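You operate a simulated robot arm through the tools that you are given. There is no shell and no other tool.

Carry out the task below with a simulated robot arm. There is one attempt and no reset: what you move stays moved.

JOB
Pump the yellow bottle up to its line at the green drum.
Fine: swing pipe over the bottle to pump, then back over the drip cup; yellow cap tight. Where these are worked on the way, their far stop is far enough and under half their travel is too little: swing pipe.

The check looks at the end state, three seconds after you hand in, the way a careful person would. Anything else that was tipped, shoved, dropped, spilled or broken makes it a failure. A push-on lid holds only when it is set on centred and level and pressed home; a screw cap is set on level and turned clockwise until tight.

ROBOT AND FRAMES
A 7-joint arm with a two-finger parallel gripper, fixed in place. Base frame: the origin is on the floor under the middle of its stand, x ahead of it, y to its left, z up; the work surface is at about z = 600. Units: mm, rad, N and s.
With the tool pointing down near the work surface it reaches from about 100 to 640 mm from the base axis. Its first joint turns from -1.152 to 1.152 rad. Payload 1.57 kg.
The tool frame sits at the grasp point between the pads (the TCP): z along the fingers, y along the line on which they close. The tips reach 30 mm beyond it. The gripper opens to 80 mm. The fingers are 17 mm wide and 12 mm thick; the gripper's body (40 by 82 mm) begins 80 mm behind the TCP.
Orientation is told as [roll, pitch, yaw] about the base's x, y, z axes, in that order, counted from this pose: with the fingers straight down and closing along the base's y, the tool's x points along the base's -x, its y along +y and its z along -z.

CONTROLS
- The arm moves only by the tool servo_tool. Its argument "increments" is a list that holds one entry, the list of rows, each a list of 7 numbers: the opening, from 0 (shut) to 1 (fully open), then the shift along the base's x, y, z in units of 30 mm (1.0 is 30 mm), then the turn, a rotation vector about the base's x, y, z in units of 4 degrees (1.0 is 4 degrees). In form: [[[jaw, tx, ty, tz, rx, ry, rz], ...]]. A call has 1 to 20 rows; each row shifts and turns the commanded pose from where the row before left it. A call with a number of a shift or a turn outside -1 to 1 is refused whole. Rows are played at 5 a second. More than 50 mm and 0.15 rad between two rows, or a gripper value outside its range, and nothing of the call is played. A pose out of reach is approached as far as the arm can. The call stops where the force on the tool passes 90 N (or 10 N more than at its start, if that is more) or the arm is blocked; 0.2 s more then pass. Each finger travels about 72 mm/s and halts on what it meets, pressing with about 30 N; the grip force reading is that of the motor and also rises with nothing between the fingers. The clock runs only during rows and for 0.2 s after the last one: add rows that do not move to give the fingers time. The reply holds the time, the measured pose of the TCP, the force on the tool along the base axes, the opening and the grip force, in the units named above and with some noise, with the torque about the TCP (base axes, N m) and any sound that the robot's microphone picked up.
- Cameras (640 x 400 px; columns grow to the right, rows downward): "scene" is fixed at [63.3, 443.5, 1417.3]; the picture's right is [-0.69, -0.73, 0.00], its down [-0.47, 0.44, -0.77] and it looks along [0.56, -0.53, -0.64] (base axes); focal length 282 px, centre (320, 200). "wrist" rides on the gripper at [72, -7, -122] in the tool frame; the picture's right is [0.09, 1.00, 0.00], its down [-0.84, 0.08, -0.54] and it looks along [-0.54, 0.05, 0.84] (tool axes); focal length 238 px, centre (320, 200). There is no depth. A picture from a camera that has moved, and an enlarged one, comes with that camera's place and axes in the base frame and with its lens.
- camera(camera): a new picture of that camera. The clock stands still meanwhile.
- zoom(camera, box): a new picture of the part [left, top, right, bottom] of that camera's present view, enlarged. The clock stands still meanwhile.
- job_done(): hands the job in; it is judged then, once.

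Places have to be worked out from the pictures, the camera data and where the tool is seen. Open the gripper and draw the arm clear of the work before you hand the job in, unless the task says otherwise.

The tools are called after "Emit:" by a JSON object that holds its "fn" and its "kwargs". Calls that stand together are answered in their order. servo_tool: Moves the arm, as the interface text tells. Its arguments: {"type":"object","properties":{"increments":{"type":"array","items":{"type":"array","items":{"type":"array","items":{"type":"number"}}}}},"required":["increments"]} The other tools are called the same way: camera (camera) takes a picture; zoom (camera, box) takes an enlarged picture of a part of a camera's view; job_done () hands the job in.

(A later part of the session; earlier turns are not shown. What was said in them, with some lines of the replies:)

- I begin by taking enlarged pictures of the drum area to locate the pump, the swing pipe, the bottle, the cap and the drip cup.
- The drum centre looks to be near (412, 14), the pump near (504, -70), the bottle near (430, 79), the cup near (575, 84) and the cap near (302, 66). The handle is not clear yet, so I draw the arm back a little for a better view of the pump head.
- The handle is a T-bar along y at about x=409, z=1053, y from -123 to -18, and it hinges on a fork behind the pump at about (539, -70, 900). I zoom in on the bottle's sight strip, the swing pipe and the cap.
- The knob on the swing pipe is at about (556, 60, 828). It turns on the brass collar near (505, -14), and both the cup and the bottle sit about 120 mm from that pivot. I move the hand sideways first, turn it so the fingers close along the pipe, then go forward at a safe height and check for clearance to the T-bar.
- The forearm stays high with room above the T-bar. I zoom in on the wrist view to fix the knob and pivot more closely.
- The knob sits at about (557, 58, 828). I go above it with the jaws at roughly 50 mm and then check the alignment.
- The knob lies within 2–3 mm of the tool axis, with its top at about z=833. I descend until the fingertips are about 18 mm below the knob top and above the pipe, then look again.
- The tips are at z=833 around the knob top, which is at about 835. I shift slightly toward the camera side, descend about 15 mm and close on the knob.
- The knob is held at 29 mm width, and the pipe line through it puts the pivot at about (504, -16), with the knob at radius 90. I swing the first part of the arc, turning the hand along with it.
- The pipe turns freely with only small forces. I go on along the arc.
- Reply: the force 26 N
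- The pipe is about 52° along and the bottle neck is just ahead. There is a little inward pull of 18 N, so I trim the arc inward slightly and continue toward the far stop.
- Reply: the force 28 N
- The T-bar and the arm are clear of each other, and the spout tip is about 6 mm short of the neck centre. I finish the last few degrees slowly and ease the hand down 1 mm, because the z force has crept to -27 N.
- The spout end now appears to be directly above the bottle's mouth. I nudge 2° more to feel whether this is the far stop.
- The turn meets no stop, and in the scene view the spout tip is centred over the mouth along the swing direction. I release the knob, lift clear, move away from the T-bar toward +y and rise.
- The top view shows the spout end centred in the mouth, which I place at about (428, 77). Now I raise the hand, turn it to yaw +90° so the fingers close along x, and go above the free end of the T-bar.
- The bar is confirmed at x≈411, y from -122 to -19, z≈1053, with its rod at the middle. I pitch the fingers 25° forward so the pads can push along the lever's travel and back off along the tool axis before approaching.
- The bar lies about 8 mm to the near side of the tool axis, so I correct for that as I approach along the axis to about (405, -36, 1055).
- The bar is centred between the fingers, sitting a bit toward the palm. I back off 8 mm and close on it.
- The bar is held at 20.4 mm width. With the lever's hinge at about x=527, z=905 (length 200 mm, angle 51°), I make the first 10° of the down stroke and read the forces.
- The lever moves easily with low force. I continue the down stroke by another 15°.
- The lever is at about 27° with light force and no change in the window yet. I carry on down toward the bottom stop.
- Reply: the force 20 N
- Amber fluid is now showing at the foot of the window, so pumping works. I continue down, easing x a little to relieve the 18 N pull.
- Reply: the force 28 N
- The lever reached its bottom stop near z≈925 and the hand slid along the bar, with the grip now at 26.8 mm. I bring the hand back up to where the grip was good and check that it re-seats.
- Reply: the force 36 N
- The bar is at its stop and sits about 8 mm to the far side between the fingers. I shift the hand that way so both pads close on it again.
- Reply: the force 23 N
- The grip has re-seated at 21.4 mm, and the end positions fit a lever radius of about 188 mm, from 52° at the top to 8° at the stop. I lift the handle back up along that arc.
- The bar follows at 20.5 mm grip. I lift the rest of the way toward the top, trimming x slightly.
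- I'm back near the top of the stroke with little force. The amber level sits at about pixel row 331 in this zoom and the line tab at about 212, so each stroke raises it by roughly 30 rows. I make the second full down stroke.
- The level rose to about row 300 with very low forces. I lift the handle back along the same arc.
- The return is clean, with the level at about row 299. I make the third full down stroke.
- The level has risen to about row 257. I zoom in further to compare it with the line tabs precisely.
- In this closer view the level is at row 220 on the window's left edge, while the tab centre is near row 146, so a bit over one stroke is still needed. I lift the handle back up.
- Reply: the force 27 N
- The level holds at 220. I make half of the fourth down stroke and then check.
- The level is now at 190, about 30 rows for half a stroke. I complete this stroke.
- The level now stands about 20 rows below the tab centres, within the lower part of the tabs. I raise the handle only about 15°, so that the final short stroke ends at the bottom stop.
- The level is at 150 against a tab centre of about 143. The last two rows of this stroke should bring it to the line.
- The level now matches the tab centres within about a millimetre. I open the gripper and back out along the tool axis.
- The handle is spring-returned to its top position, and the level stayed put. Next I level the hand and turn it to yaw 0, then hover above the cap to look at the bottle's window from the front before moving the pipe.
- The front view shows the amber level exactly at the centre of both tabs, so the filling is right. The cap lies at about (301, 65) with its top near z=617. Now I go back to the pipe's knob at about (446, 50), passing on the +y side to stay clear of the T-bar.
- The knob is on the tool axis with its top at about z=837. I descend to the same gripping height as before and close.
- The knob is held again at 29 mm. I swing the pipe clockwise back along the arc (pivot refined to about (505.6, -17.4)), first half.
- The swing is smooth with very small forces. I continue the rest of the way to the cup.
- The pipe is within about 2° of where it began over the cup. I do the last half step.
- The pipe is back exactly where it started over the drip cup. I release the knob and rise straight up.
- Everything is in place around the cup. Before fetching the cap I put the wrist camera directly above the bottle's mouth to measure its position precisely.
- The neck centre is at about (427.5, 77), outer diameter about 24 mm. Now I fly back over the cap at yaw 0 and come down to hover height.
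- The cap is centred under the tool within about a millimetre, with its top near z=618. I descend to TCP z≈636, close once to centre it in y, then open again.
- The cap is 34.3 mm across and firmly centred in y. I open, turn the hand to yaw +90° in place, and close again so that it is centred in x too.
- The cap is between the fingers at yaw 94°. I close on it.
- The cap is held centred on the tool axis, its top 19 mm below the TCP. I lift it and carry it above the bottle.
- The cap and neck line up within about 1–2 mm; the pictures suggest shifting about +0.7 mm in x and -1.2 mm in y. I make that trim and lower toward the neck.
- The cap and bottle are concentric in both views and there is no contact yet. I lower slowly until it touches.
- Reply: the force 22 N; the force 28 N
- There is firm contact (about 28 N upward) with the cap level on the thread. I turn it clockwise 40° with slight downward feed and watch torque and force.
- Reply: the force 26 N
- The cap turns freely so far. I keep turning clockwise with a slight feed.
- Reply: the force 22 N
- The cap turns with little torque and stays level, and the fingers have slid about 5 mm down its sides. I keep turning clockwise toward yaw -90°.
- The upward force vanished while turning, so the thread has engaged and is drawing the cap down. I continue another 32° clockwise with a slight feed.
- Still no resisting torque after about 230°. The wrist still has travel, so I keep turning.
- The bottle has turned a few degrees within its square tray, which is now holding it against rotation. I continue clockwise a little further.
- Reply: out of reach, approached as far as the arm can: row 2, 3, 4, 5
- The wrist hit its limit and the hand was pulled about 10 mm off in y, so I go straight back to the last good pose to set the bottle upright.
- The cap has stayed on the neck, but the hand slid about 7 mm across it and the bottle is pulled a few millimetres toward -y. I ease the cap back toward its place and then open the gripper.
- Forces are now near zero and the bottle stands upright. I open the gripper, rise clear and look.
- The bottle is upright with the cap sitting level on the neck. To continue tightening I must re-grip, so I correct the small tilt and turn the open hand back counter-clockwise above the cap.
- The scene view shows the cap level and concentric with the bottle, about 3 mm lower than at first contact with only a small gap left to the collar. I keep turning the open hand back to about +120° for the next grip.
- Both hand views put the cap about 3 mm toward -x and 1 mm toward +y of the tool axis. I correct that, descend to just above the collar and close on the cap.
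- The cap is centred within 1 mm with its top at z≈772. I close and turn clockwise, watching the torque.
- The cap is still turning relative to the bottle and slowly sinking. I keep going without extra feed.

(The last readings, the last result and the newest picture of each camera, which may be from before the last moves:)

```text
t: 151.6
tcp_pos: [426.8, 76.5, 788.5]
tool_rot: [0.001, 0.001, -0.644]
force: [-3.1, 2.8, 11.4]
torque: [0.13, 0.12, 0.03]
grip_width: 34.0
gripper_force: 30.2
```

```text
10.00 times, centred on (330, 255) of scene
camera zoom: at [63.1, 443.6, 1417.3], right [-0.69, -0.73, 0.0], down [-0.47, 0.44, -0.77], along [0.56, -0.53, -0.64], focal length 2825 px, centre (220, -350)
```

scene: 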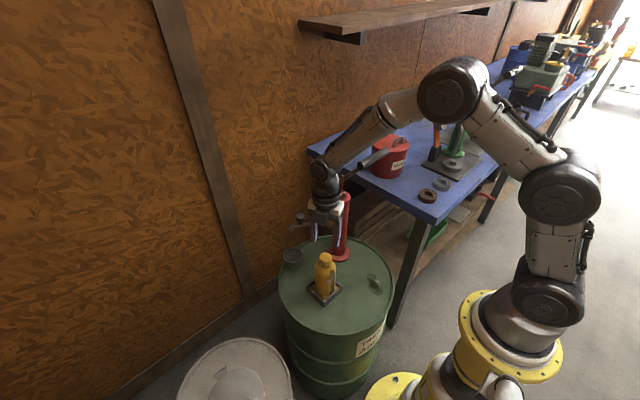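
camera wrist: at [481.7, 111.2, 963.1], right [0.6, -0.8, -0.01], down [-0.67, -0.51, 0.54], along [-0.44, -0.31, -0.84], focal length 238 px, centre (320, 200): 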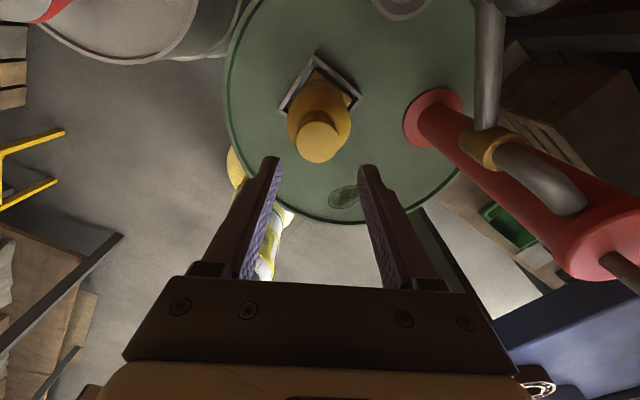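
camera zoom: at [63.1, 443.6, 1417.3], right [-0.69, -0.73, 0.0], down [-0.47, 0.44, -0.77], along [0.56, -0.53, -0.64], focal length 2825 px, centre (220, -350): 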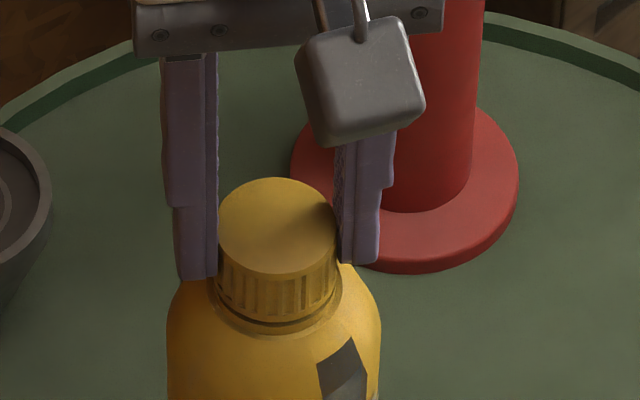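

The z force fell from 16 to 11 N with no feed, so the thread is drawing the cap down. I continue to about yaw -2.5 rad, staying short of the wrist limit.

Emit:
{"fn": "servo_tool", "kwargs": {"increments": [[[0.25, 0, 0, 0, 0, 0, -1], [0.25, 0, 0, 0, 0, 0, -1], [0.25, 0, 0, 0, 0, 0, -1], [0.25, 0, 0, 0, 0, 0, -1], [0.25, 0, 0, 0, 0, 0, -1], [0.25, 0, 0, 0, 0, 0, -1], [0.25, 0, 0, 0, 0, 0, -1], [0.25, 0, 0, 0, 0, 0, -1], [0.25, 0, 0, 0, 0, 0, -1], [0.25, 0, 0, 0, 0, 0, -1], [0.25, 0, 0, 0, 0, 0, -1], [0.25, 0, 0, 0, 0, 0, -1], [0.25, 0, 0, 0, 0, 0, -1], [0.25, 0, 0, 0, 0, 0, -1], [0.25, 0, 0, 0, 0, 0, 0]]]}}

Emit:
{"fn": "servo_tool", "kwargs": {"increments": [[[0.25, 0, 0, 0, 0, 0, -1], [0.25, 0, 0, 0, 0, 0, -1], [0.25, 0, 0, 0, 0, 0, -1], [0.25, 0, 0, 0, 0, 0, -1], [0.25, 0, 0, 0, 0, 0, -1], [0.25, 0, 0, 0, 0, 0, -1], [0.25, 0, 0, 0, 0, 0, -1], [0.25, 0, 0, 0, 0, 0, -1], [0.25, 0, 0, 0, 0, 0, -1], [0.25, 0, 0, 0, 0, 0, -1], [0.25, 0, 0, 0, 0, 0, -1], [0.25, 0, 0, 0, 0, 0, -1], [0.25, 0, 0, 0, 0, 0, 0]]]}}

Emit:
{"fn": "zoom", "kwargs": {"camera": "wrist", "box": [240, 80, 400, 220]}}

Emit:
{"fn": "zoom", "kwargs": {"camera": "scene", "box": [310, 235, 350, 275]}}

```text
t: 154.8
tcp_pos: [425.1, 75.7, 786.9]
tool_rot: [-0.004, 0.001, -1.619]
force: [0.6, 0.1, -2.5]
torque: [-0.02, -0.07, 0.02]
grip_width: 34.4
gripper_force: 30.1
```

```text
t: 157.6
tcp_pos: [426.6, 74.8, 787.6]
tool_rot: [0.001, 0.003, -2.456]
force: [1.5, 3.4, -1.9]
torque: [0.52, -0.21, 0.11]
grip_width: 33.9
gripper_force: 30.5
```

```text
2.86 times, centred on (320, 150) of wrist
camera zoom: at [477.3, 125.5, 909.4], right [0.7, -0.71, 0.0], down [-0.6, -0.59, 0.54], along [-0.38, -0.38, -0.84], focal length 681 px, centre (320, 343)
```

zoom: 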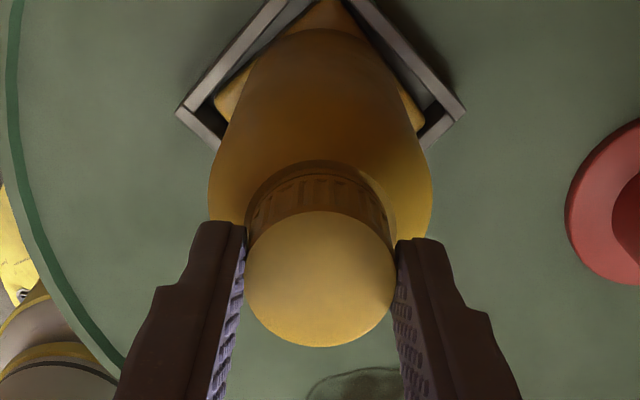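

```text
10.00 times, centred on (330, 255) of scene
camera zoom: at [63.3, 443.6, 1417.3], right [-0.69, -0.73, 0.0], down [-0.47, 0.44, -0.77], along [0.56, -0.53, -0.64], focal length 2825 px, centre (220, -350)
```

zoom: 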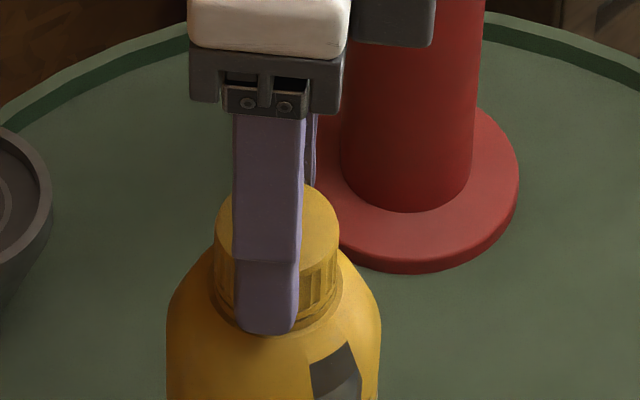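

Torque is now beginning to appear (0.11 N·m) and the bottle has turned against its tray. I turn a bit more, short of the limit.

Emit:
{"fn": "servo_tool", "kwargs": {"increments": [[[0.25, 0, 0, 0, 0, 0, -1], [0.25, 0, 0, 0, 0, 0, -1], [0.25, 0, 0, 0, 0, 0, -1], [0.25, 0, 0, 0, 0, 0, -0.7], [0.25, 0, 0, 0, 0, 0, 0]]]}}

Emit:
{"fn": "zoom", "kwargs": {"camera": "wrist", "box": [240, 80, 400, 220]}}

Emit:
{"fn": "zoom", "kwargs": {"camera": "scene", "box": [310, 235, 350, 275]}}

```text
t: 158.8
tcp_pos: [425.8, 75.6, 787.5]
tool_rot: [-0.001, 0.005, -2.715]
force: [3.1, 1.6, -3.6]
torque: [0.4, -0.57, 0.17]
grip_width: 34.2
gripper_force: 30.0
```

```text
2.86 times, centred on (320, 150) of wrist
camera zoom: at [488.3, 110.4, 909.3], right [0.5, -0.87, 0.0], down [-0.73, -0.42, 0.54], along [-0.47, -0.27, -0.84], focal length 681 px, centre (320, 343)
```

zoom: 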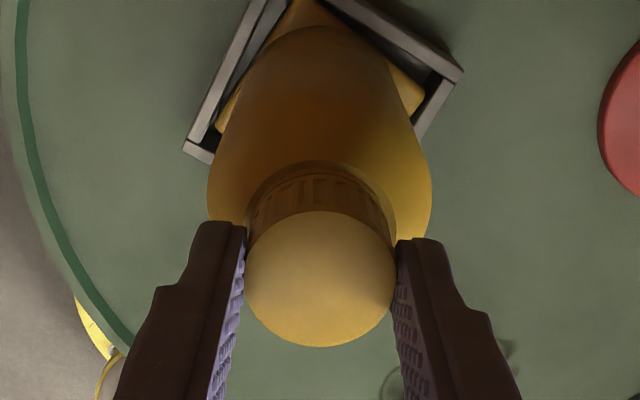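

```text
10.00 times, centred on (330, 255) of scene
camera zoom: at [63.4, 443.6, 1417.3], right [-0.69, -0.73, 0.0], down [-0.47, 0.44, -0.77], along [0.56, -0.53, -0.64], focal length 2825 px, centre (220, -350)
```

zoom: 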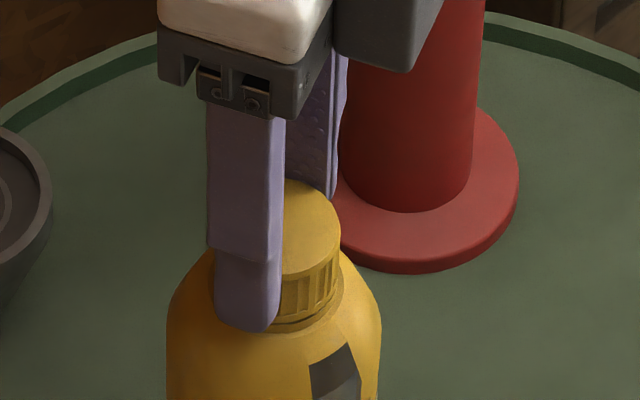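

Torque keeps growing (0.17 N·m), so the cap is nearly tight. I open, rise, turn the hand back about 150° and grip again for the final tightening.

Emit:
{"fn": "servo_tool", "kwargs": {"increments": [[[0.5, 0, 0, 0, 0, 0, 0], [0.65, 0, 0, 0, 0, 0, 0], [0.65, 0, 0, 0, 0, 0, 0], [0.65, 0, 0, 0.5, 0, 0, 0], [0.65, 0, 0, 0.9, 0, 0, 0.5], [0.65, 0, 0, 0, 0, 0, 1], [0.65, 0, 0, 0, 0, 0, 1], [0.65, 0, 0, 0, 0, 0, 1], [0.65, 0, 0, 0, 0, 0, 1], [0.65, 0, 0, 0, 0, 0, 1], [0.65, 0, 0, 0, 0, 0, 1], [0.65, 0, 0, 0, 0, 0, 1], [0.65, 0, 0, 0, 0, 0, 1], [0.65, 0, 0, 0, 0, 0, 1], [0.65, 0, 0, 0, 0, 0, 1], [0.65, 0, 0, 0, 0, 0, 1], [0.65, 0, 0, 0, 0, 0, 1], [0.65, 0, 0, 0, 0, 0, 1], [0.65, 0, 0, 0, 0, 0, 1], [0.65, 0, 0, 0, 0, 0, 1]]]}}

Emit:
{"fn": "servo_tool", "kwargs": {"increments": [[[0.65, 0, 0, 0, 0, 0, 1], [0.65, 0, 0, 0, 0, 0, 1], [0.65, 0, 0, 0, 0, 0, 1], [0.65, 0, 0, 0, 0, 0, 1], [0.65, 0, 0, 0, 0, 0, 1], [0.65, 0, 0, 0, 0, 0, 1], [0.65, 0, 0, 0, 0, 0, 1], [0.65, 0, 0, 0, 0, 0, 1], [0.65, 0, 0, 0, 0, 0, 1], [0.65, 0, 0, 0, 0, 0, 1], [0.65, 0, 0, 0, 0, 0, 1], [0.65, 0, 0, 0, 0, 0, 1], [0.65, 0, 0, 0, 0, 0, 1], [0.65, 0, 0, 0, 0, 0, 1], [0.65, 0, 0, 0, 0, 0, 1], [0.65, 0, 0, 0, 0, 0, 1], [0.65, 0, 0, 0, 0, 0, 1], [0.65, 0, 0, 0, 0, 0, 1], [0.65, 0, 0, 0, 0, 0, 1], [0.65, 0, 0, 0, 0, 0, 0]]]}}

Emit:
{"fn": "zoom", "kwargs": {"camera": "wrist", "box": [240, 60, 400, 200]}}

Emit:
{"fn": "zoom", "kwargs": {"camera": "scene", "box": [310, 235, 350, 275]}}

```text
t: 163.0
tcp_pos: [425.0, 75.2, 829.5]
tool_rot: [-0.001, 0.003, -1.631]
force: [0.0, -0.7, 0.7]
torque: [-0.01, 0.0, 0.03]
grip_width: 52.1
gripper_force: 0.0
```

```text
t: 167.2
tcp_pos: [426.8, 76.1, 828.5]
tool_rot: [0.0, 0.003, -0.303]
force: [-0.1, 0.8, -1.0]
torque: [-0.02, 0.02, -0.05]
grip_width: 51.7
gripper_force: 0.1
```

```text
2.86 times, centred on (320, 130) of wrist
camera zoom: at [355.2, 89.9, 951.0], right [0.21, 0.98, 0.0], down [0.82, -0.18, 0.54], along [0.53, -0.11, -0.84], focal length 681 px, centre (320, 400)
```

zoom: 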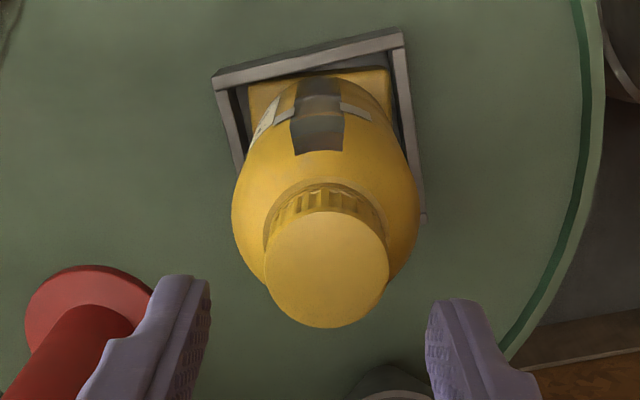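

```text
10.00 times, centred on (330, 255) of scene
camera zoom: at [63.3, 443.5, 1417.3], right [-0.69, -0.73, 0.0], down [-0.47, 0.44, -0.77], along [0.56, -0.53, -0.64], focal length 2825 px, centre (220, -350)
```

zoom: 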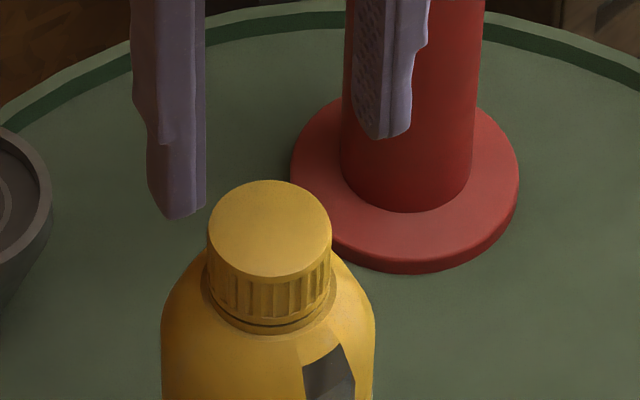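

The cap has sunk about 2 mm further and sits level, almost on the collar. I trim by (+1.4, +1.4) mm, descend, grip and turn clockwise.

Emit:
{"fn": "servo_tool", "kwargs": {"increments": [[[0.65, 0.047, 0.047, -0.7, 0, 0, 0], [0.65, 0, 0, -0.73, 0, 0, 0], [0.65, 0, 0, 0, 0, 0, 0], [0.5, 0, 0, 0, 0, 0, 0], [0.35, 0, 0, 0, 0, 0, 0], [0.25, 0, 0, 0, 0, 0, 0], [0.25, 0, 0, 0, 0, 0, 0]]]}}

Emit:
{"fn": "servo_tool", "kwargs": {"increments": [[[0.2, 0, 0, 0, 0, 0, -1], [0.2, 0, 0, 0, 0, 0, -1], [0.2, 0, 0, 0, 0, 0, -1], [0.2, 0, 0, 0, 0, 0, -1], [0.2, 0, 0, 0, 0, 0, -1], [0.2, 0, 0, 0, 0, 0, -1], [0.2, 0, 0, 0, 0, 0, -1], [0.2, 0, 0, 0, 0, 0, -1], [0.2, 0, 0, 0, 0, 0, -1], [0.2, 0, 0, 0, 0, 0, -1], [0.2, 0, 0, 0, 0, 0, 0]]]}}

Emit:
{"fn": "zoom", "kwargs": {"camera": "wrist", "box": [240, 80, 400, 220]}}

Emit:
{"fn": "zoom", "kwargs": {"camera": "scene", "box": [310, 235, 350, 275]}}

```text
t: 168.8
tcp_pos: [426.3, 77.7, 786.8]
tool_rot: [0.0, 0.002, -0.306]
force: [-0.4, -0.1, -0.9]
torque: [-0.02, -0.04, -0.02]
grip_width: 33.9
gripper_force: 29.5
```

```text
t: 171.2
tcp_pos: [427.4, 76.1, 786.8]
tool_rot: [-0.001, 0.001, -1.006]
force: [0.3, 0.3, -1.4]
torque: [0.08, 0.03, 0.32]
grip_width: 33.8
gripper_force: 29.8
```

```text
2.86 times, centred on (320, 150) of wrist
camera zoom: at [383.3, 133.6, 908.3], right [0.79, 0.61, 0.0], down [0.52, -0.67, 0.54], along [0.33, -0.43, -0.84], focal length 681 px, centre (320, 343)
```

zoom: 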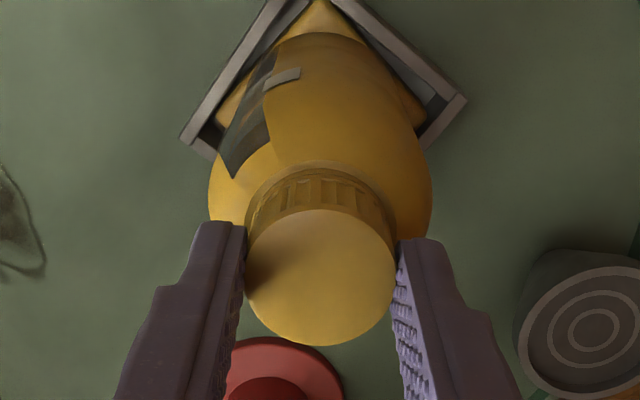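

```text
10.00 times, centred on (330, 255) of scene
camera zoom: at [63.3, 443.6, 1417.3], right [-0.69, -0.73, 0.0], down [-0.47, 0.44, -0.77], along [0.56, -0.53, -0.64], focal length 2825 px, centre (220, -350)
```

zoom: 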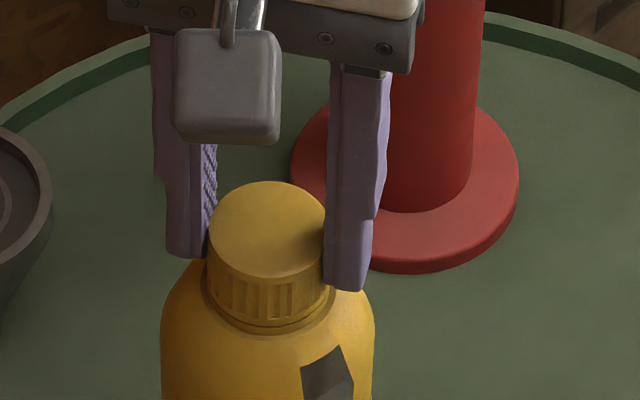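

The torque has risen to 0.32 N·m. I keep turning to bring it fully tight.

Emit:
{"fn": "servo_tool", "kwargs": {"increments": [[[0.2, 0, 0, 0, 0, 0, -1], [0.2, 0, 0, 0, 0, 0, -1], [0.2, 0, 0, 0, 0, 0, -1], [0.2, 0, 0, 0, 0, 0, -1], [0.2, 0, 0, 0, 0, 0, -1], [0.2, 0, 0, 0, 0, 0, -1], [0.2, 0, 0, 0, 0, 0, 0]]]}}

Emit:
{"fn": "zoom", "kwargs": {"camera": "wrist", "box": [240, 80, 400, 220]}}

Emit:
{"fn": "zoom", "kwargs": {"camera": "scene", "box": [310, 235, 350, 275]}}

```text
t: 172.8
tcp_pos: [427.8, 77.5, 786.0]
tool_rot: [-0.001, 0.003, -1.425]
force: [1.8, 1.9, -9.5]
torque: [0.25, -0.11, 0.42]
grip_width: 34.2
gripper_force: 29.7
```

```text
2.86 times, centred on (320, 150) of wrist
camera zoom: at [410.1, 146.8, 908.4], right [0.97, 0.24, 0.0], down [0.2, -0.82, 0.54], along [0.13, -0.53, -0.84], focal length 681 px, centre (320, 343)
```

zoom: 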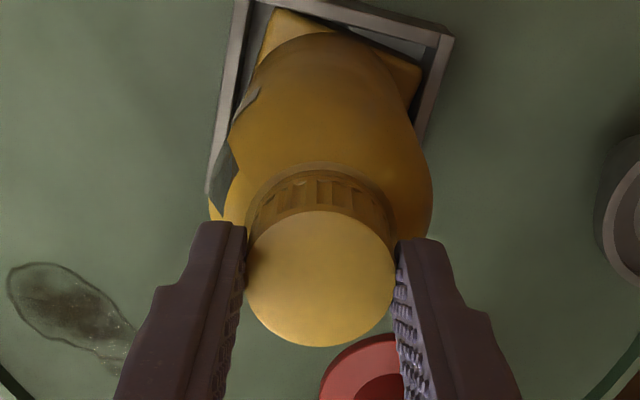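

```text
10.00 times, centred on (330, 255) of scene
camera zoom: at [63.5, 443.6, 1417.3], right [-0.69, -0.73, 0.0], down [-0.47, 0.44, -0.77], along [0.56, -0.53, -0.64], focal length 2825 px, centre (220, -350)
```

zoom: 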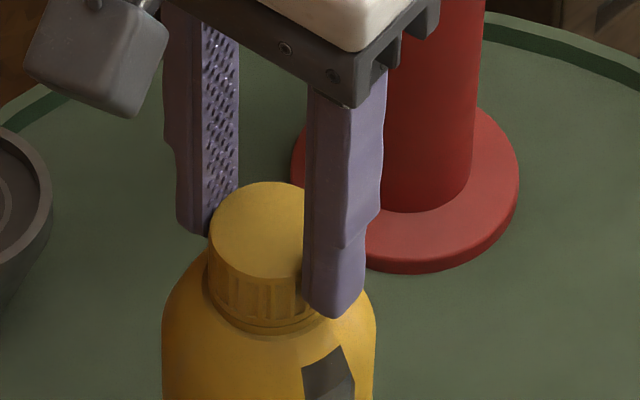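

Torque is 0.42 N·m and the cap still pulls down. I continue, easing the hand down slightly.

Emit:
{"fn": "servo_tool", "kwargs": {"increments": [[[0.2, 0, 0, -0.01, 0, 0, -1], [0.2, 0, 0, -0.005, 0, 0, -1], [0.2, 0, 0, 0, 0, 0, -1], [0.2, 0, 0, 0, 0, 0, -1], [0.2, 0, 0, 0, 0, 0, -1], [0.2, 0, 0, 0, 0, 0, 0]]]}}

Emit:
{"fn": "servo_tool", "kwargs": {"increments": [[[0.2, 0, 0, 0, 0, 0, -1], [0.2, 0, 0, 0, 0, 0, -1], [0.2, 0, 0, 0, 0, 0, -1], [0.2, 0, 0, 0, 0, 0, -1], [0.2, 0, 0, 0, 0, 0, -1], [0.2, 0, 0, 0, 0, 0, 0]]]}}

Emit:
{"fn": "zoom", "kwargs": {"camera": "wrist", "box": [240, 80, 400, 220]}}

Emit:
{"fn": "zoom", "kwargs": {"camera": "scene", "box": [310, 235, 350, 275]}}

```text
t: 174.2
tcp_pos: [429.1, 77.9, 786.6]
tool_rot: [0.003, 0.002, -1.772]
force: [-0.3, 0.1, -1.1]
torque: [-0.01, -0.01, 0.1]
grip_width: 34.1
gripper_force: 29.8
```

```text
t: 175.6
tcp_pos: [428.1, 77.9, 785.2]
tool_rot: [-0.001, 0.002, -2.123]
force: [0.2, 0.5, 3.5]
torque: [-0.02, -0.04, 0.16]
grip_width: 34.4
gripper_force: 30.0
```

```text
2.86 times, centred on (320, 150) of wrist
camera zoom: at [459.3, 140.7, 908.2], right [0.9, -0.44, 0.0], down [-0.37, -0.75, 0.54], along [-0.24, -0.48, -0.84], focal length 681 px, centre (320, 343)
```

zoom: 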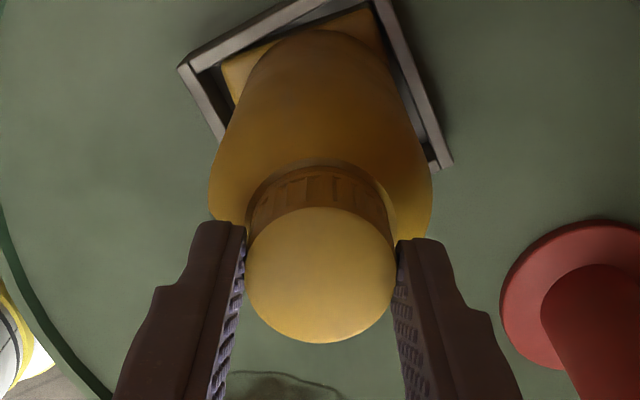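

```text
10.00 times, centred on (330, 255) of scene
camera zoom: at [63.3, 443.5, 1417.3], right [-0.69, -0.73, 0.0], down [-0.47, 0.44, -0.77], along [0.56, -0.53, -0.64], focal length 2825 px, centre (220, -350)
```

zoom: 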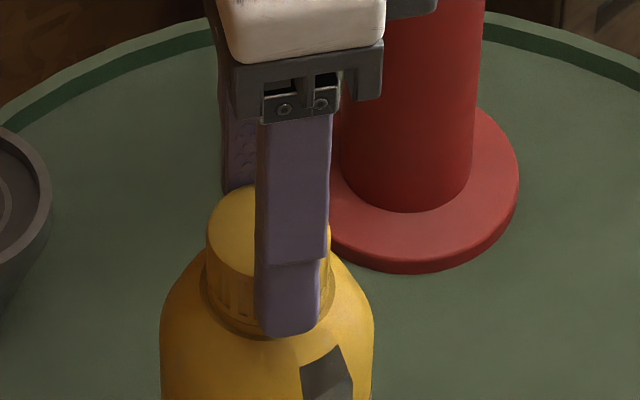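

The torque dropped after a peak of 0.42 N·m. I turn a few more degrees to see whether it builds again or the fingers slip.

Emit:
{"fn": "servo_tool", "kwargs": {"increments": [[[0.15, 0, 0, 0, 0, 0, -1], [0.15, 0, 0, 0, 0, 0, -1], [0.15, 0, 0, 0, 0, 0, -1]]]}}

Emit:
{"fn": "servo_tool", "kwargs": {"increments": [[[0.15, 0, 0, 0, 0, 0, -1], [0.15, 0, 0, 0, 0, 0, -1], [0.15, 0, 0, 0, 0, 0, -1]]]}}

Emit:
{"fn": "zoom", "kwargs": {"camera": "wrist", "box": [240, 80, 400, 220]}}

```text
t: 176.4
tcp_pos: [426.2, 76.3, 786.5]
tool_rot: [0.0, 0.003, -2.33]
force: [3.3, -1.4, 0.9]
torque: [-0.06, -0.19, 0.6]
grip_width: 34.4
gripper_force: 29.9
```

```text
t: 177.2
tcp_pos: [426.4, 76.2, 786.5]
tool_rot: [-0.001, 0.002, -2.541]
force: [2.5, -1.5, 3.9]
torque: [-0.1, -0.03, 0.32]
grip_width: 34.2
gripper_force: 30.3
```

```text
2.86 times, centred on (320, 150) of wrist
camera zoom: at [481.9, 122.3, 907.9], right [0.64, -0.77, 0.0], down [-0.65, -0.54, 0.54], along [-0.42, -0.34, -0.84], focal length 681 px, centre (320, 343)
```

zoom: 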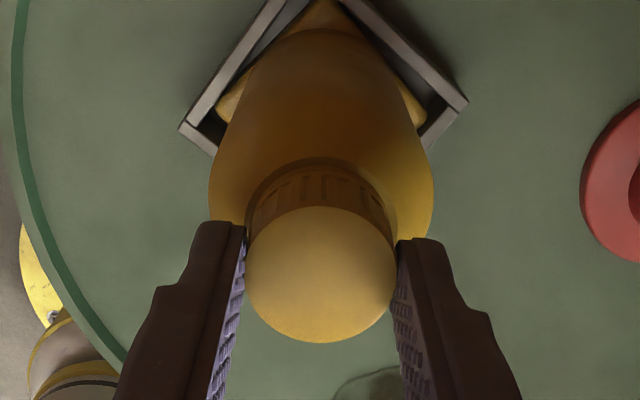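

Torque peaked at 0.6 N·m and then slipped, which points to a tight cap. I release, rise, and look at how it sits on the collar.

Emit:
{"fn": "servo_tool", "kwargs": {"increments": [[[0.5, 0, 0, 0, 0, 0, 0], [0.65, 0, 0, 0, 0, 0, 0], [0.65, 0, 0, 0, 0, 0, 0], [0.65, 0, 0, 0.5, 0, 0, 0], [0.65, 0, 0, 0.9, 0, 0, 0.5], [0.65, 0, 0, 0, 0, 0, 1], [0.65, 0, 0, 0, 0, 0, 1], [0.65, 0, 0, 0, 0, 0, 1], [0.65, 0, 0, 0, 0, 0, 1], [0.65, 0, 0, 0, 0, 0, 1], [0.65, 0, 0, 0, 0, 0, 1], [0.65, 0, 0, 0, 0, 0, 1], [0.65, 0, 0, 0, 0, 0, 1], [0.65, 0, 0, 0, 0, 0, 1], [0.65, 0, 0, 0, 0, 0, 1], [0.65, 0, 0, 0, 0, 0, 1], [0.65, 0, 0, 0, 0, 0, 1], [0.65, 0, 0, 0, 0, 0, 1], [0.65, 0, 0, 0, 0, 0, 1], [0.65, 0, 0, 0, 0, 0, 1]]]}}

Emit:
{"fn": "servo_tool", "kwargs": {"increments": [[[0.65, 0, 0, 0, 0, 0, 1], [0.65, 0, 0, 0, 0, 0, 1], [0.65, 0, 0, 0, 0, 0, 1], [0.65, 0, 0, 0, 0, 0, 1], [0.65, 0, 0, 0, 0, 0, 1], [0.65, 0, 0, 0, 0, 0, 1], [0.65, 0, 0, 0, 0, 0, 1], [0.65, 0, 0, 0, 0, 0, 1], [0.65, 0, 0, 0, 0, 0, 1], [0.65, 0, 0, 0, 0, 0, 1], [0.65, 0, 0, 0, 0, 0, 1], [0.65, 0, 0, 0, 0, 0, 1], [0.65, 0, 0, 0, 0, 0, 1], [0.65, 0, 0, 0, 0, 0, 1], [0.65, 0, 0, 0, 0, 0, 1], [0.65, 0, 0, 0, 0, 0, 0]]]}}

Emit:
{"fn": "zoom", "kwargs": {"camera": "scene", "box": [315, 245, 345, 270]}}

Emit:
{"fn": "zoom", "kwargs": {"camera": "wrist", "box": [240, 60, 400, 200]}}

```text
t: 181.4
tcp_pos: [428.1, 77.6, 828.1]
tool_rot: [-0.001, 0.002, -1.455]
force: [-0.9, -0.1, -0.5]
torque: [0.0, -0.03, 0.0]
grip_width: 51.9
gripper_force: 0.1
```

```text
t: 184.8
tcp_pos: [427.9, 75.8, 828.1]
tool_rot: [0.0, 0.002, -0.408]
force: [-0.4, -0.1, 0.7]
torque: [0.0, 0.0, 0.03]
grip_width: 52.1
gripper_force: 0.0
```

```text
16.00 times, centred on (330, 258) of scene
camera zoom: at [63.3, 443.5, 1417.3], right [-0.69, -0.73, 0.0], down [-0.47, 0.44, -0.77], along [0.56, -0.53, -0.64], focal length 4520 px, centre (160, -720)
```

zoom: 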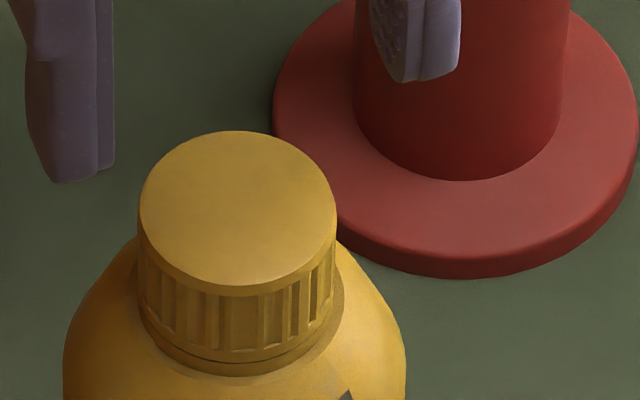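

```text
2.86 times, centred on (320, 130) of wrist
camera zoom: at [358.4, 98.8, 949.7], right [0.31, 0.95, 0.0], down [0.8, -0.26, 0.54], along [0.51, -0.17, -0.84], focal length 681 px, centre (320, 400)
```

zoom: 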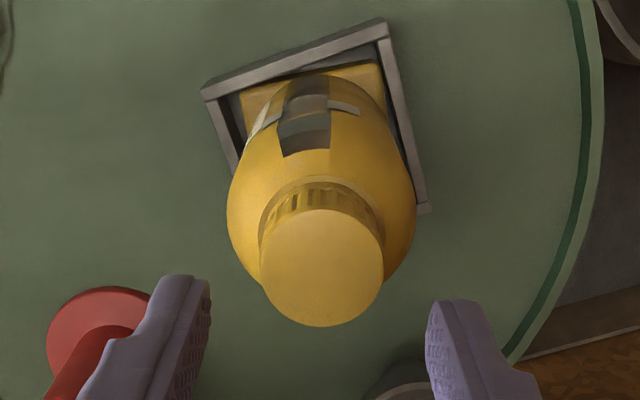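

The cap now sits level right on the collar. I grip once more and turn to confirm that it is tight, which should show as an immediate torque rise.

Emit:
{"fn": "servo_tool", "kwargs": {"increments": [[[0.65, 0.033, 0, -0.7, 0, 0, 0], [0.65, 0, 0, -0.72, 0, 0, 0], [0.65, 0, 0, 0, 0, 0, 0], [0.5, 0, 0, 0, 0, 0, 0], [0.35, 0, 0, 0, 0, 0, 0], [0.2, 0, 0, 0, 0, 0, 0], [0.15, 0, 0, 0, 0, 0, 0]]]}}

Emit:
{"fn": "servo_tool", "kwargs": {"increments": [[[0.15, 0, 0, 0, 0, 0, -1], [0.15, 0, 0, 0, 0, 0, -1]]]}}

Emit:
{"fn": "servo_tool", "kwargs": {"increments": [[[0.15, 0, 0, 0, 0, 0, -1], [0.15, 0, 0, 0, 0, 0, -1]]]}}

Emit:
{"fn": "servo_tool", "kwargs": {"increments": [[[0.15, 0, 0, 0, 0, 0, -1], [0.15, 0, 0, 0, 0, 0, -1]]]}}

Emit:
{"fn": "servo_tool", "kwargs": {"increments": [[[0.15, 0, 0, 0, 0, 0, -1], [0.15, 0, 0, 0, 0, 0, -1]]]}}

Emit:
{"fn": "zoom", "kwargs": {"camera": "scene", "box": [315, 245, 345, 270]}}

```text
t: 186.4
tcp_pos: [427.5, 74.9, 785.2]
tool_rot: [-0.001, 0.002, -0.41]
force: [1.0, 1.2, -1.0]
torque: [0.1, -0.09, 0.06]
grip_width: 34.5
gripper_force: 30.0
```

```text
t: 187.0
tcp_pos: [427.6, 75.2, 786.3]
tool_rot: [-0.001, 0.002, -0.551]
force: [-0.4, -0.1, -0.7]
torque: [-0.02, -0.03, 0.43]
grip_width: 34.6
gripper_force: 30.3
```

```text
t: 187.6
tcp_pos: [427.8, 76.8, 785.0]
tool_rot: [-0.001, 0.004, -0.691]
force: [-0.6, 0.2, -3.8]
torque: [-0.05, 0.01, 0.42]
grip_width: 34.0
gripper_force: 30.1
```

```text
t: 188.2
tcp_pos: [428.8, 77.3, 785.3]
tool_rot: [-0.001, 0.001, -0.83]
force: [-0.3, -0.5, -3.7]
torque: [-0.07, 0.01, 0.49]
grip_width: 33.9
gripper_force: 30.6
```

```text
t: 188.8
tcp_pos: [428.8, 77.2, 785.2]
tool_rot: [0.002, 0.001, -0.97]
force: [-0.5, -2.1, -0.8]
torque: [-0.06, 0.03, 0.38]
grip_width: 34.1
gripper_force: 30.2
```

```text
16.00 times, centred on (330, 258) of scene
camera zoom: at [63.3, 443.5, 1417.3], right [-0.69, -0.73, 0.0], down [-0.47, 0.44, -0.77], along [0.56, -0.53, -0.64], focal length 4520 px, centre (160, -720)
```

zoom: 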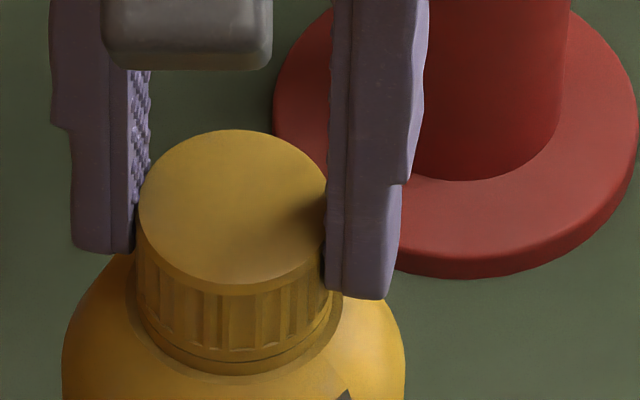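

Torque rises at once to about 0.45 N·m and stays there, as expected from fingers slipping on a tight cap. I turn 8° more and compare the ribs to be sure that the cap itself is no longer moving.

Emit:
{"fn": "zoom", "kwargs": {"camera": "scene", "box": [317, 255, 337, 268]}}

Emit:
{"fn": "servo_tool", "kwargs": {"increments": [[[0.15, 0, 0, 0, 0, 0, -1], [0.15, 0, 0, 0, 0, 0, -1]]]}}

Emit:
{"fn": "zoom", "kwargs": {"camera": "scene", "box": [317, 255, 337, 268]}}

Emit:
{"fn": "servo_tool", "kwargs": {"increments": [[[0.15, 0, 0, 0, 0, 0, -1], [0.15, 0, 0, 0, 0, 0, -1]]]}}

Emit:
{"fn": "zoom", "kwargs": {"camera": "scene", "box": [317, 255, 337, 268]}}

```text
16.00 times, centred on (327, 262) of scene
camera zoom: at [63.3, 443.5, 1417.3], right [-0.69, -0.73, 0.0], down [-0.47, 0.44, -0.77], along [0.56, -0.53, -0.64], focal length 4520 px, centre (208, -784)
```

zoom: 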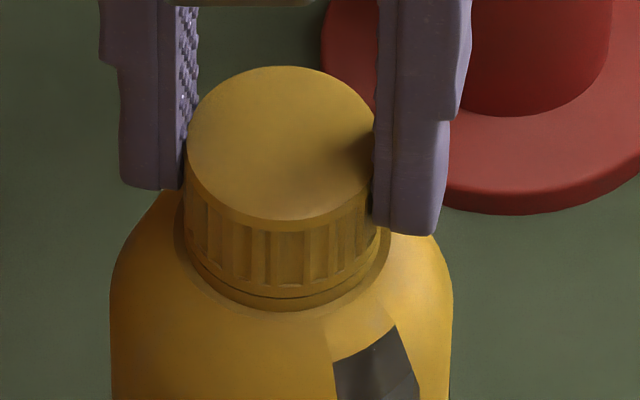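

```text
t: 189.4
tcp_pos: [428.2, 76.6, 785.6]
tool_rot: [0.0, 0.0, -1.107]
force: [-1.7, -1.8, 3.1]
torque: [-0.13, 0.09, 0.58]
grip_width: 34.1
gripper_force: 30.1
```

```text
16.00 times, centred on (327, 262) of scene
camera zoom: at [63.2, 443.5, 1417.3], right [-0.69, -0.73, 0.0], down [-0.47, 0.44, -0.77], along [0.56, -0.53, -0.64], focal length 4520 px, centre (208, -784)
```

zoom: 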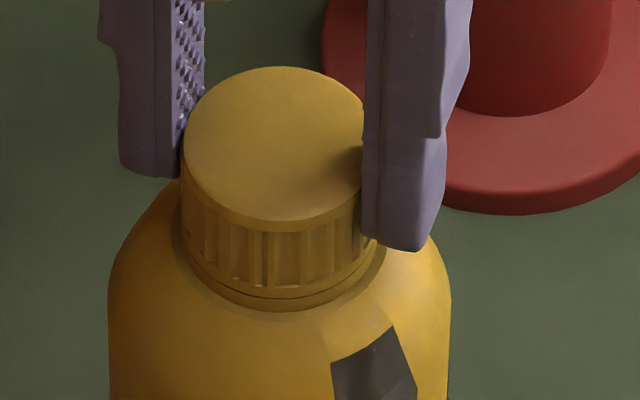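

```text
t: 190.0
tcp_pos: [427.4, 77.1, 786.4]
tool_rot: [0.001, 0.001, -1.25]
force: [0.9, 0.1, 0.3]
torque: [0.0, -0.03, 0.49]
grip_width: 34.6
gripper_force: 30.6
```

```text
16.00 times, centred on (327, 262) of scene
camera zoom: at [63.3, 443.5, 1417.3], right [-0.69, -0.73, 0.0], down [-0.47, 0.44, -0.77], along [0.56, -0.53, -0.64], focal length 4520 px, centre (208, -784)
```

zoom: 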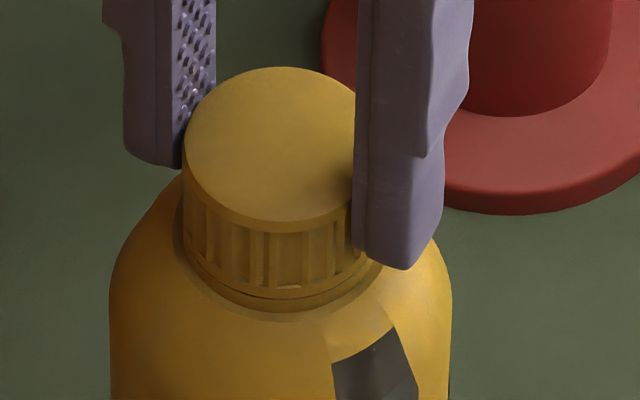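

The ribs stay put while the fingers slip at 0.5–0.6 N·m, so the cap is tight. I open, rise straight up and draw the arm back.

Emit:
{"fn": "servo_tool", "kwargs": {"increments": [[[0.5, 0, 0, 0, 0, 0, 0], [0.7, 0, 0, 0, 0, 0, 0], [0.7, 0, 0, 0, 0, 0, 0], [0.7, 0, 0, 0.5, 0, 0, 0], [0.7, 0, 0, 0.9, 0, 0, 0], [0.7, 0, 0, 0.95, 0, 0, 0], [0.7, 0, 0, 0.95, 0, 0, 0], [0.7, 0, 0, 0.95, 0, 0, 0], [0.7, 0, 0, 0.95, 0, 0, 0], [0.7, 0, 0, 0.95, 0, 0, 0], [0.7, 0, 0, 0.95, 0, 0, 0], [0.7, 0, 0, 0.95, 0, 0, 0], [0.7, -0.3, 0, 0.9, 0, 0, 0], [0.7, -0.6, 0, 0.7, 0, 0, 0], [0.7, -0.8, 0, 0.5, 0, 0, 0], [0.7, -0.8, 0, 0, 0, 0, 0], [0.7, -0.8, 0, 0, 0, 0, 0], [0.7, 0, 0, 0, 0, 0, 0]]]}}

Emit:
{"fn": "camera", "kwargs": {"camera": "scene"}}

Emit:
{"fn": "zoom", "kwargs": {"camera": "scene", "box": [270, 140, 410, 320]}}

Emit:
{"fn": "zoom", "kwargs": {"camera": "scene", "box": [310, 250, 345, 305]}}

```text
t: 193.8
tcp_pos: [329.5, 76.4, 1089.8]
tool_rot: [-0.001, 0.002, -1.249]
force: [0.1, -0.9, -0.9]
torque: [0.0, 0.0, -0.02]
grip_width: 55.8
gripper_force: 0.1
```

```text
taken
```

scene: 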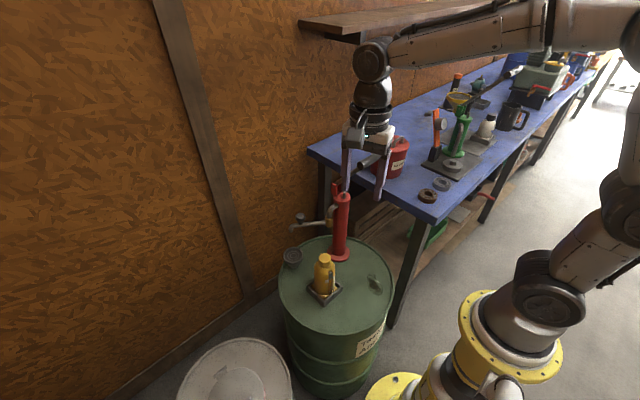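

```text
2.22 times, centred on (340, 230) of scene
camera zoom: at [63.3, 443.5, 1417.3], right [-0.69, -0.73, 0.0], down [-0.47, 0.44, -0.77], along [0.56, -0.53, -0.64], focal length 628 px, centre (276, 133)
```

zoom: 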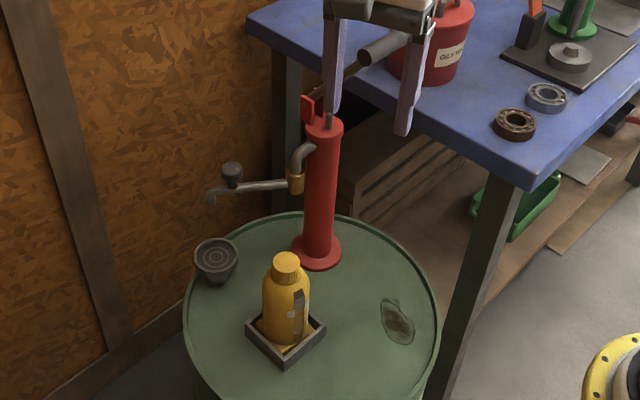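

```text
7.27 times, centred on (328, 278) of scene
camera zoom: at [63.3, 443.5, 1417.3], right [-0.69, -0.73, 0.0], down [-0.47, 0.44, -0.77], along [0.56, -0.53, -0.64], focal length 2054 px, centre (266, -364)
```

zoom: 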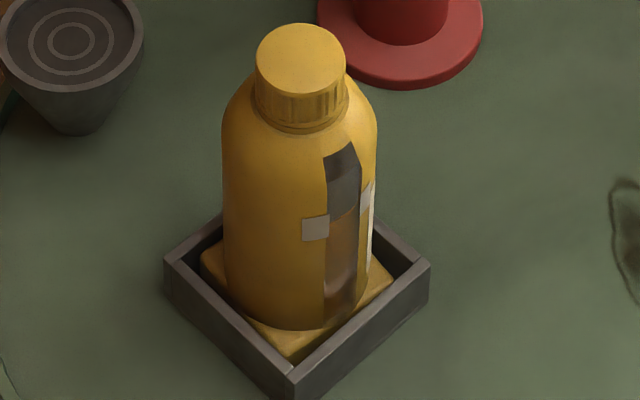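

The bottle stands upright and filled to its line, the cap is seated level, the pipe is over the drip cup and nothing else has moved. I raise the open hand further clear and take a last look before handing in.

Emit:
{"fn": "servo_tool", "kwargs": {"increments": [[[1, -0.3, 0, 0.9, 0, 0, 0], [1, -0.3, 0, 0.9, 0, 0, 0], [1, -0.3, 0, 0.9, 0, 0, 0], [1, 0, 0, 0, 0, 0, 0], [1, 0, 0, 0, 0, 0, 0]]]}}

Emit:
{"fn": "zoom", "kwargs": {"camera": "scene", "box": [270, 140, 410, 320]}}

Emit:
{"fn": "zoom", "kwargs": {"camera": "scene", "box": [325, 272, 335, 296]}}

```text
t: 195.0
tcp_pos: [299.8, 76.5, 1171.5]
tool_rot: [0.0, 0.002, -1.247]
force: [0.0, 0.1, -0.5]
torque: [0.05, 0.02, 0.01]
grip_width: 80.0
gripper_force: 0.0
```

```text
2.22 times, centred on (340, 230) of scene
camera zoom: at [63.3, 443.5, 1417.3], right [-0.69, -0.73, 0.0], down [-0.47, 0.44, -0.77], along [0.56, -0.53, -0.64], focal length 628 px, centre (276, 133)
```

zoom: 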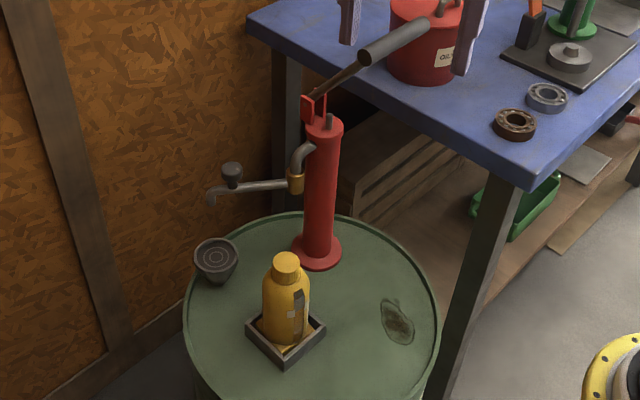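

```text
16.00 times, centred on (330, 284) of scene
camera zoom: at [63.3, 443.5, 1417.3], right [-0.69, -0.73, 0.0], down [-0.47, 0.44, -0.77], along [0.56, -0.53, -0.64], focal length 4520 px, centre (160, -1144)
```

zoom: 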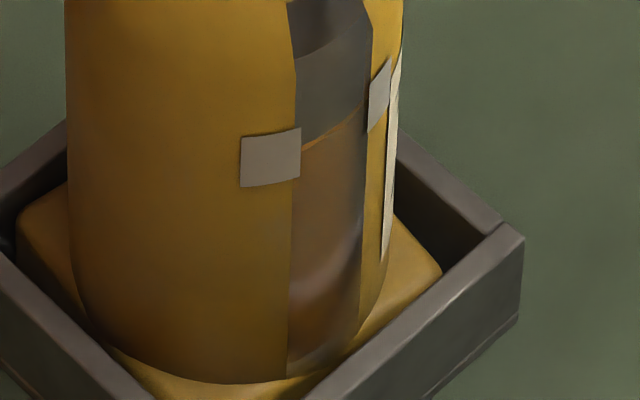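

The level sits at the centre of both tabs, the cap is tight and level, the pipe is over the drip cup, and the gripper is open and clear of the work. I hand the job in.

Emit:
{"fn": "job_done", "kwargs": {}}

```text
The job is handed in.
```

The yellow bottle is pumped up to its line, capped tight, and the swing pipe is back over the drip cup. I have handed the job in. I have not seen the check's verdict.

- **Fill:** in the last close-up, the amber level sits at the middle of both line tabs. It took four pump strokes and a short fifth.
- **Swing pipe:** I swung it over the bottle's mouth to pump and then back over the cup. It now sits where it started. I met no far stop on the way out, so I set it by eye, centred over the mouth.
- **Yellow cap:** it sits level against the collar. On the final turn the fingers slipped at about 0.5–0.6 N·m and the cap's ribs did not move.
- **Pump handle:** it sprang back to its top position when I let go.

**Bottle position:** while screwing on the cap I ran the wrist past its limit, and the hand slid about 10 mm sideways. That pulled the bottle a few millimetres within its tray. I eased it back; it stands upright and full, but turned about 10° in the tray from where it started.

Nothing else looks moved or spilled in the last pictures. The gripper is open and the arm is clear of the work.
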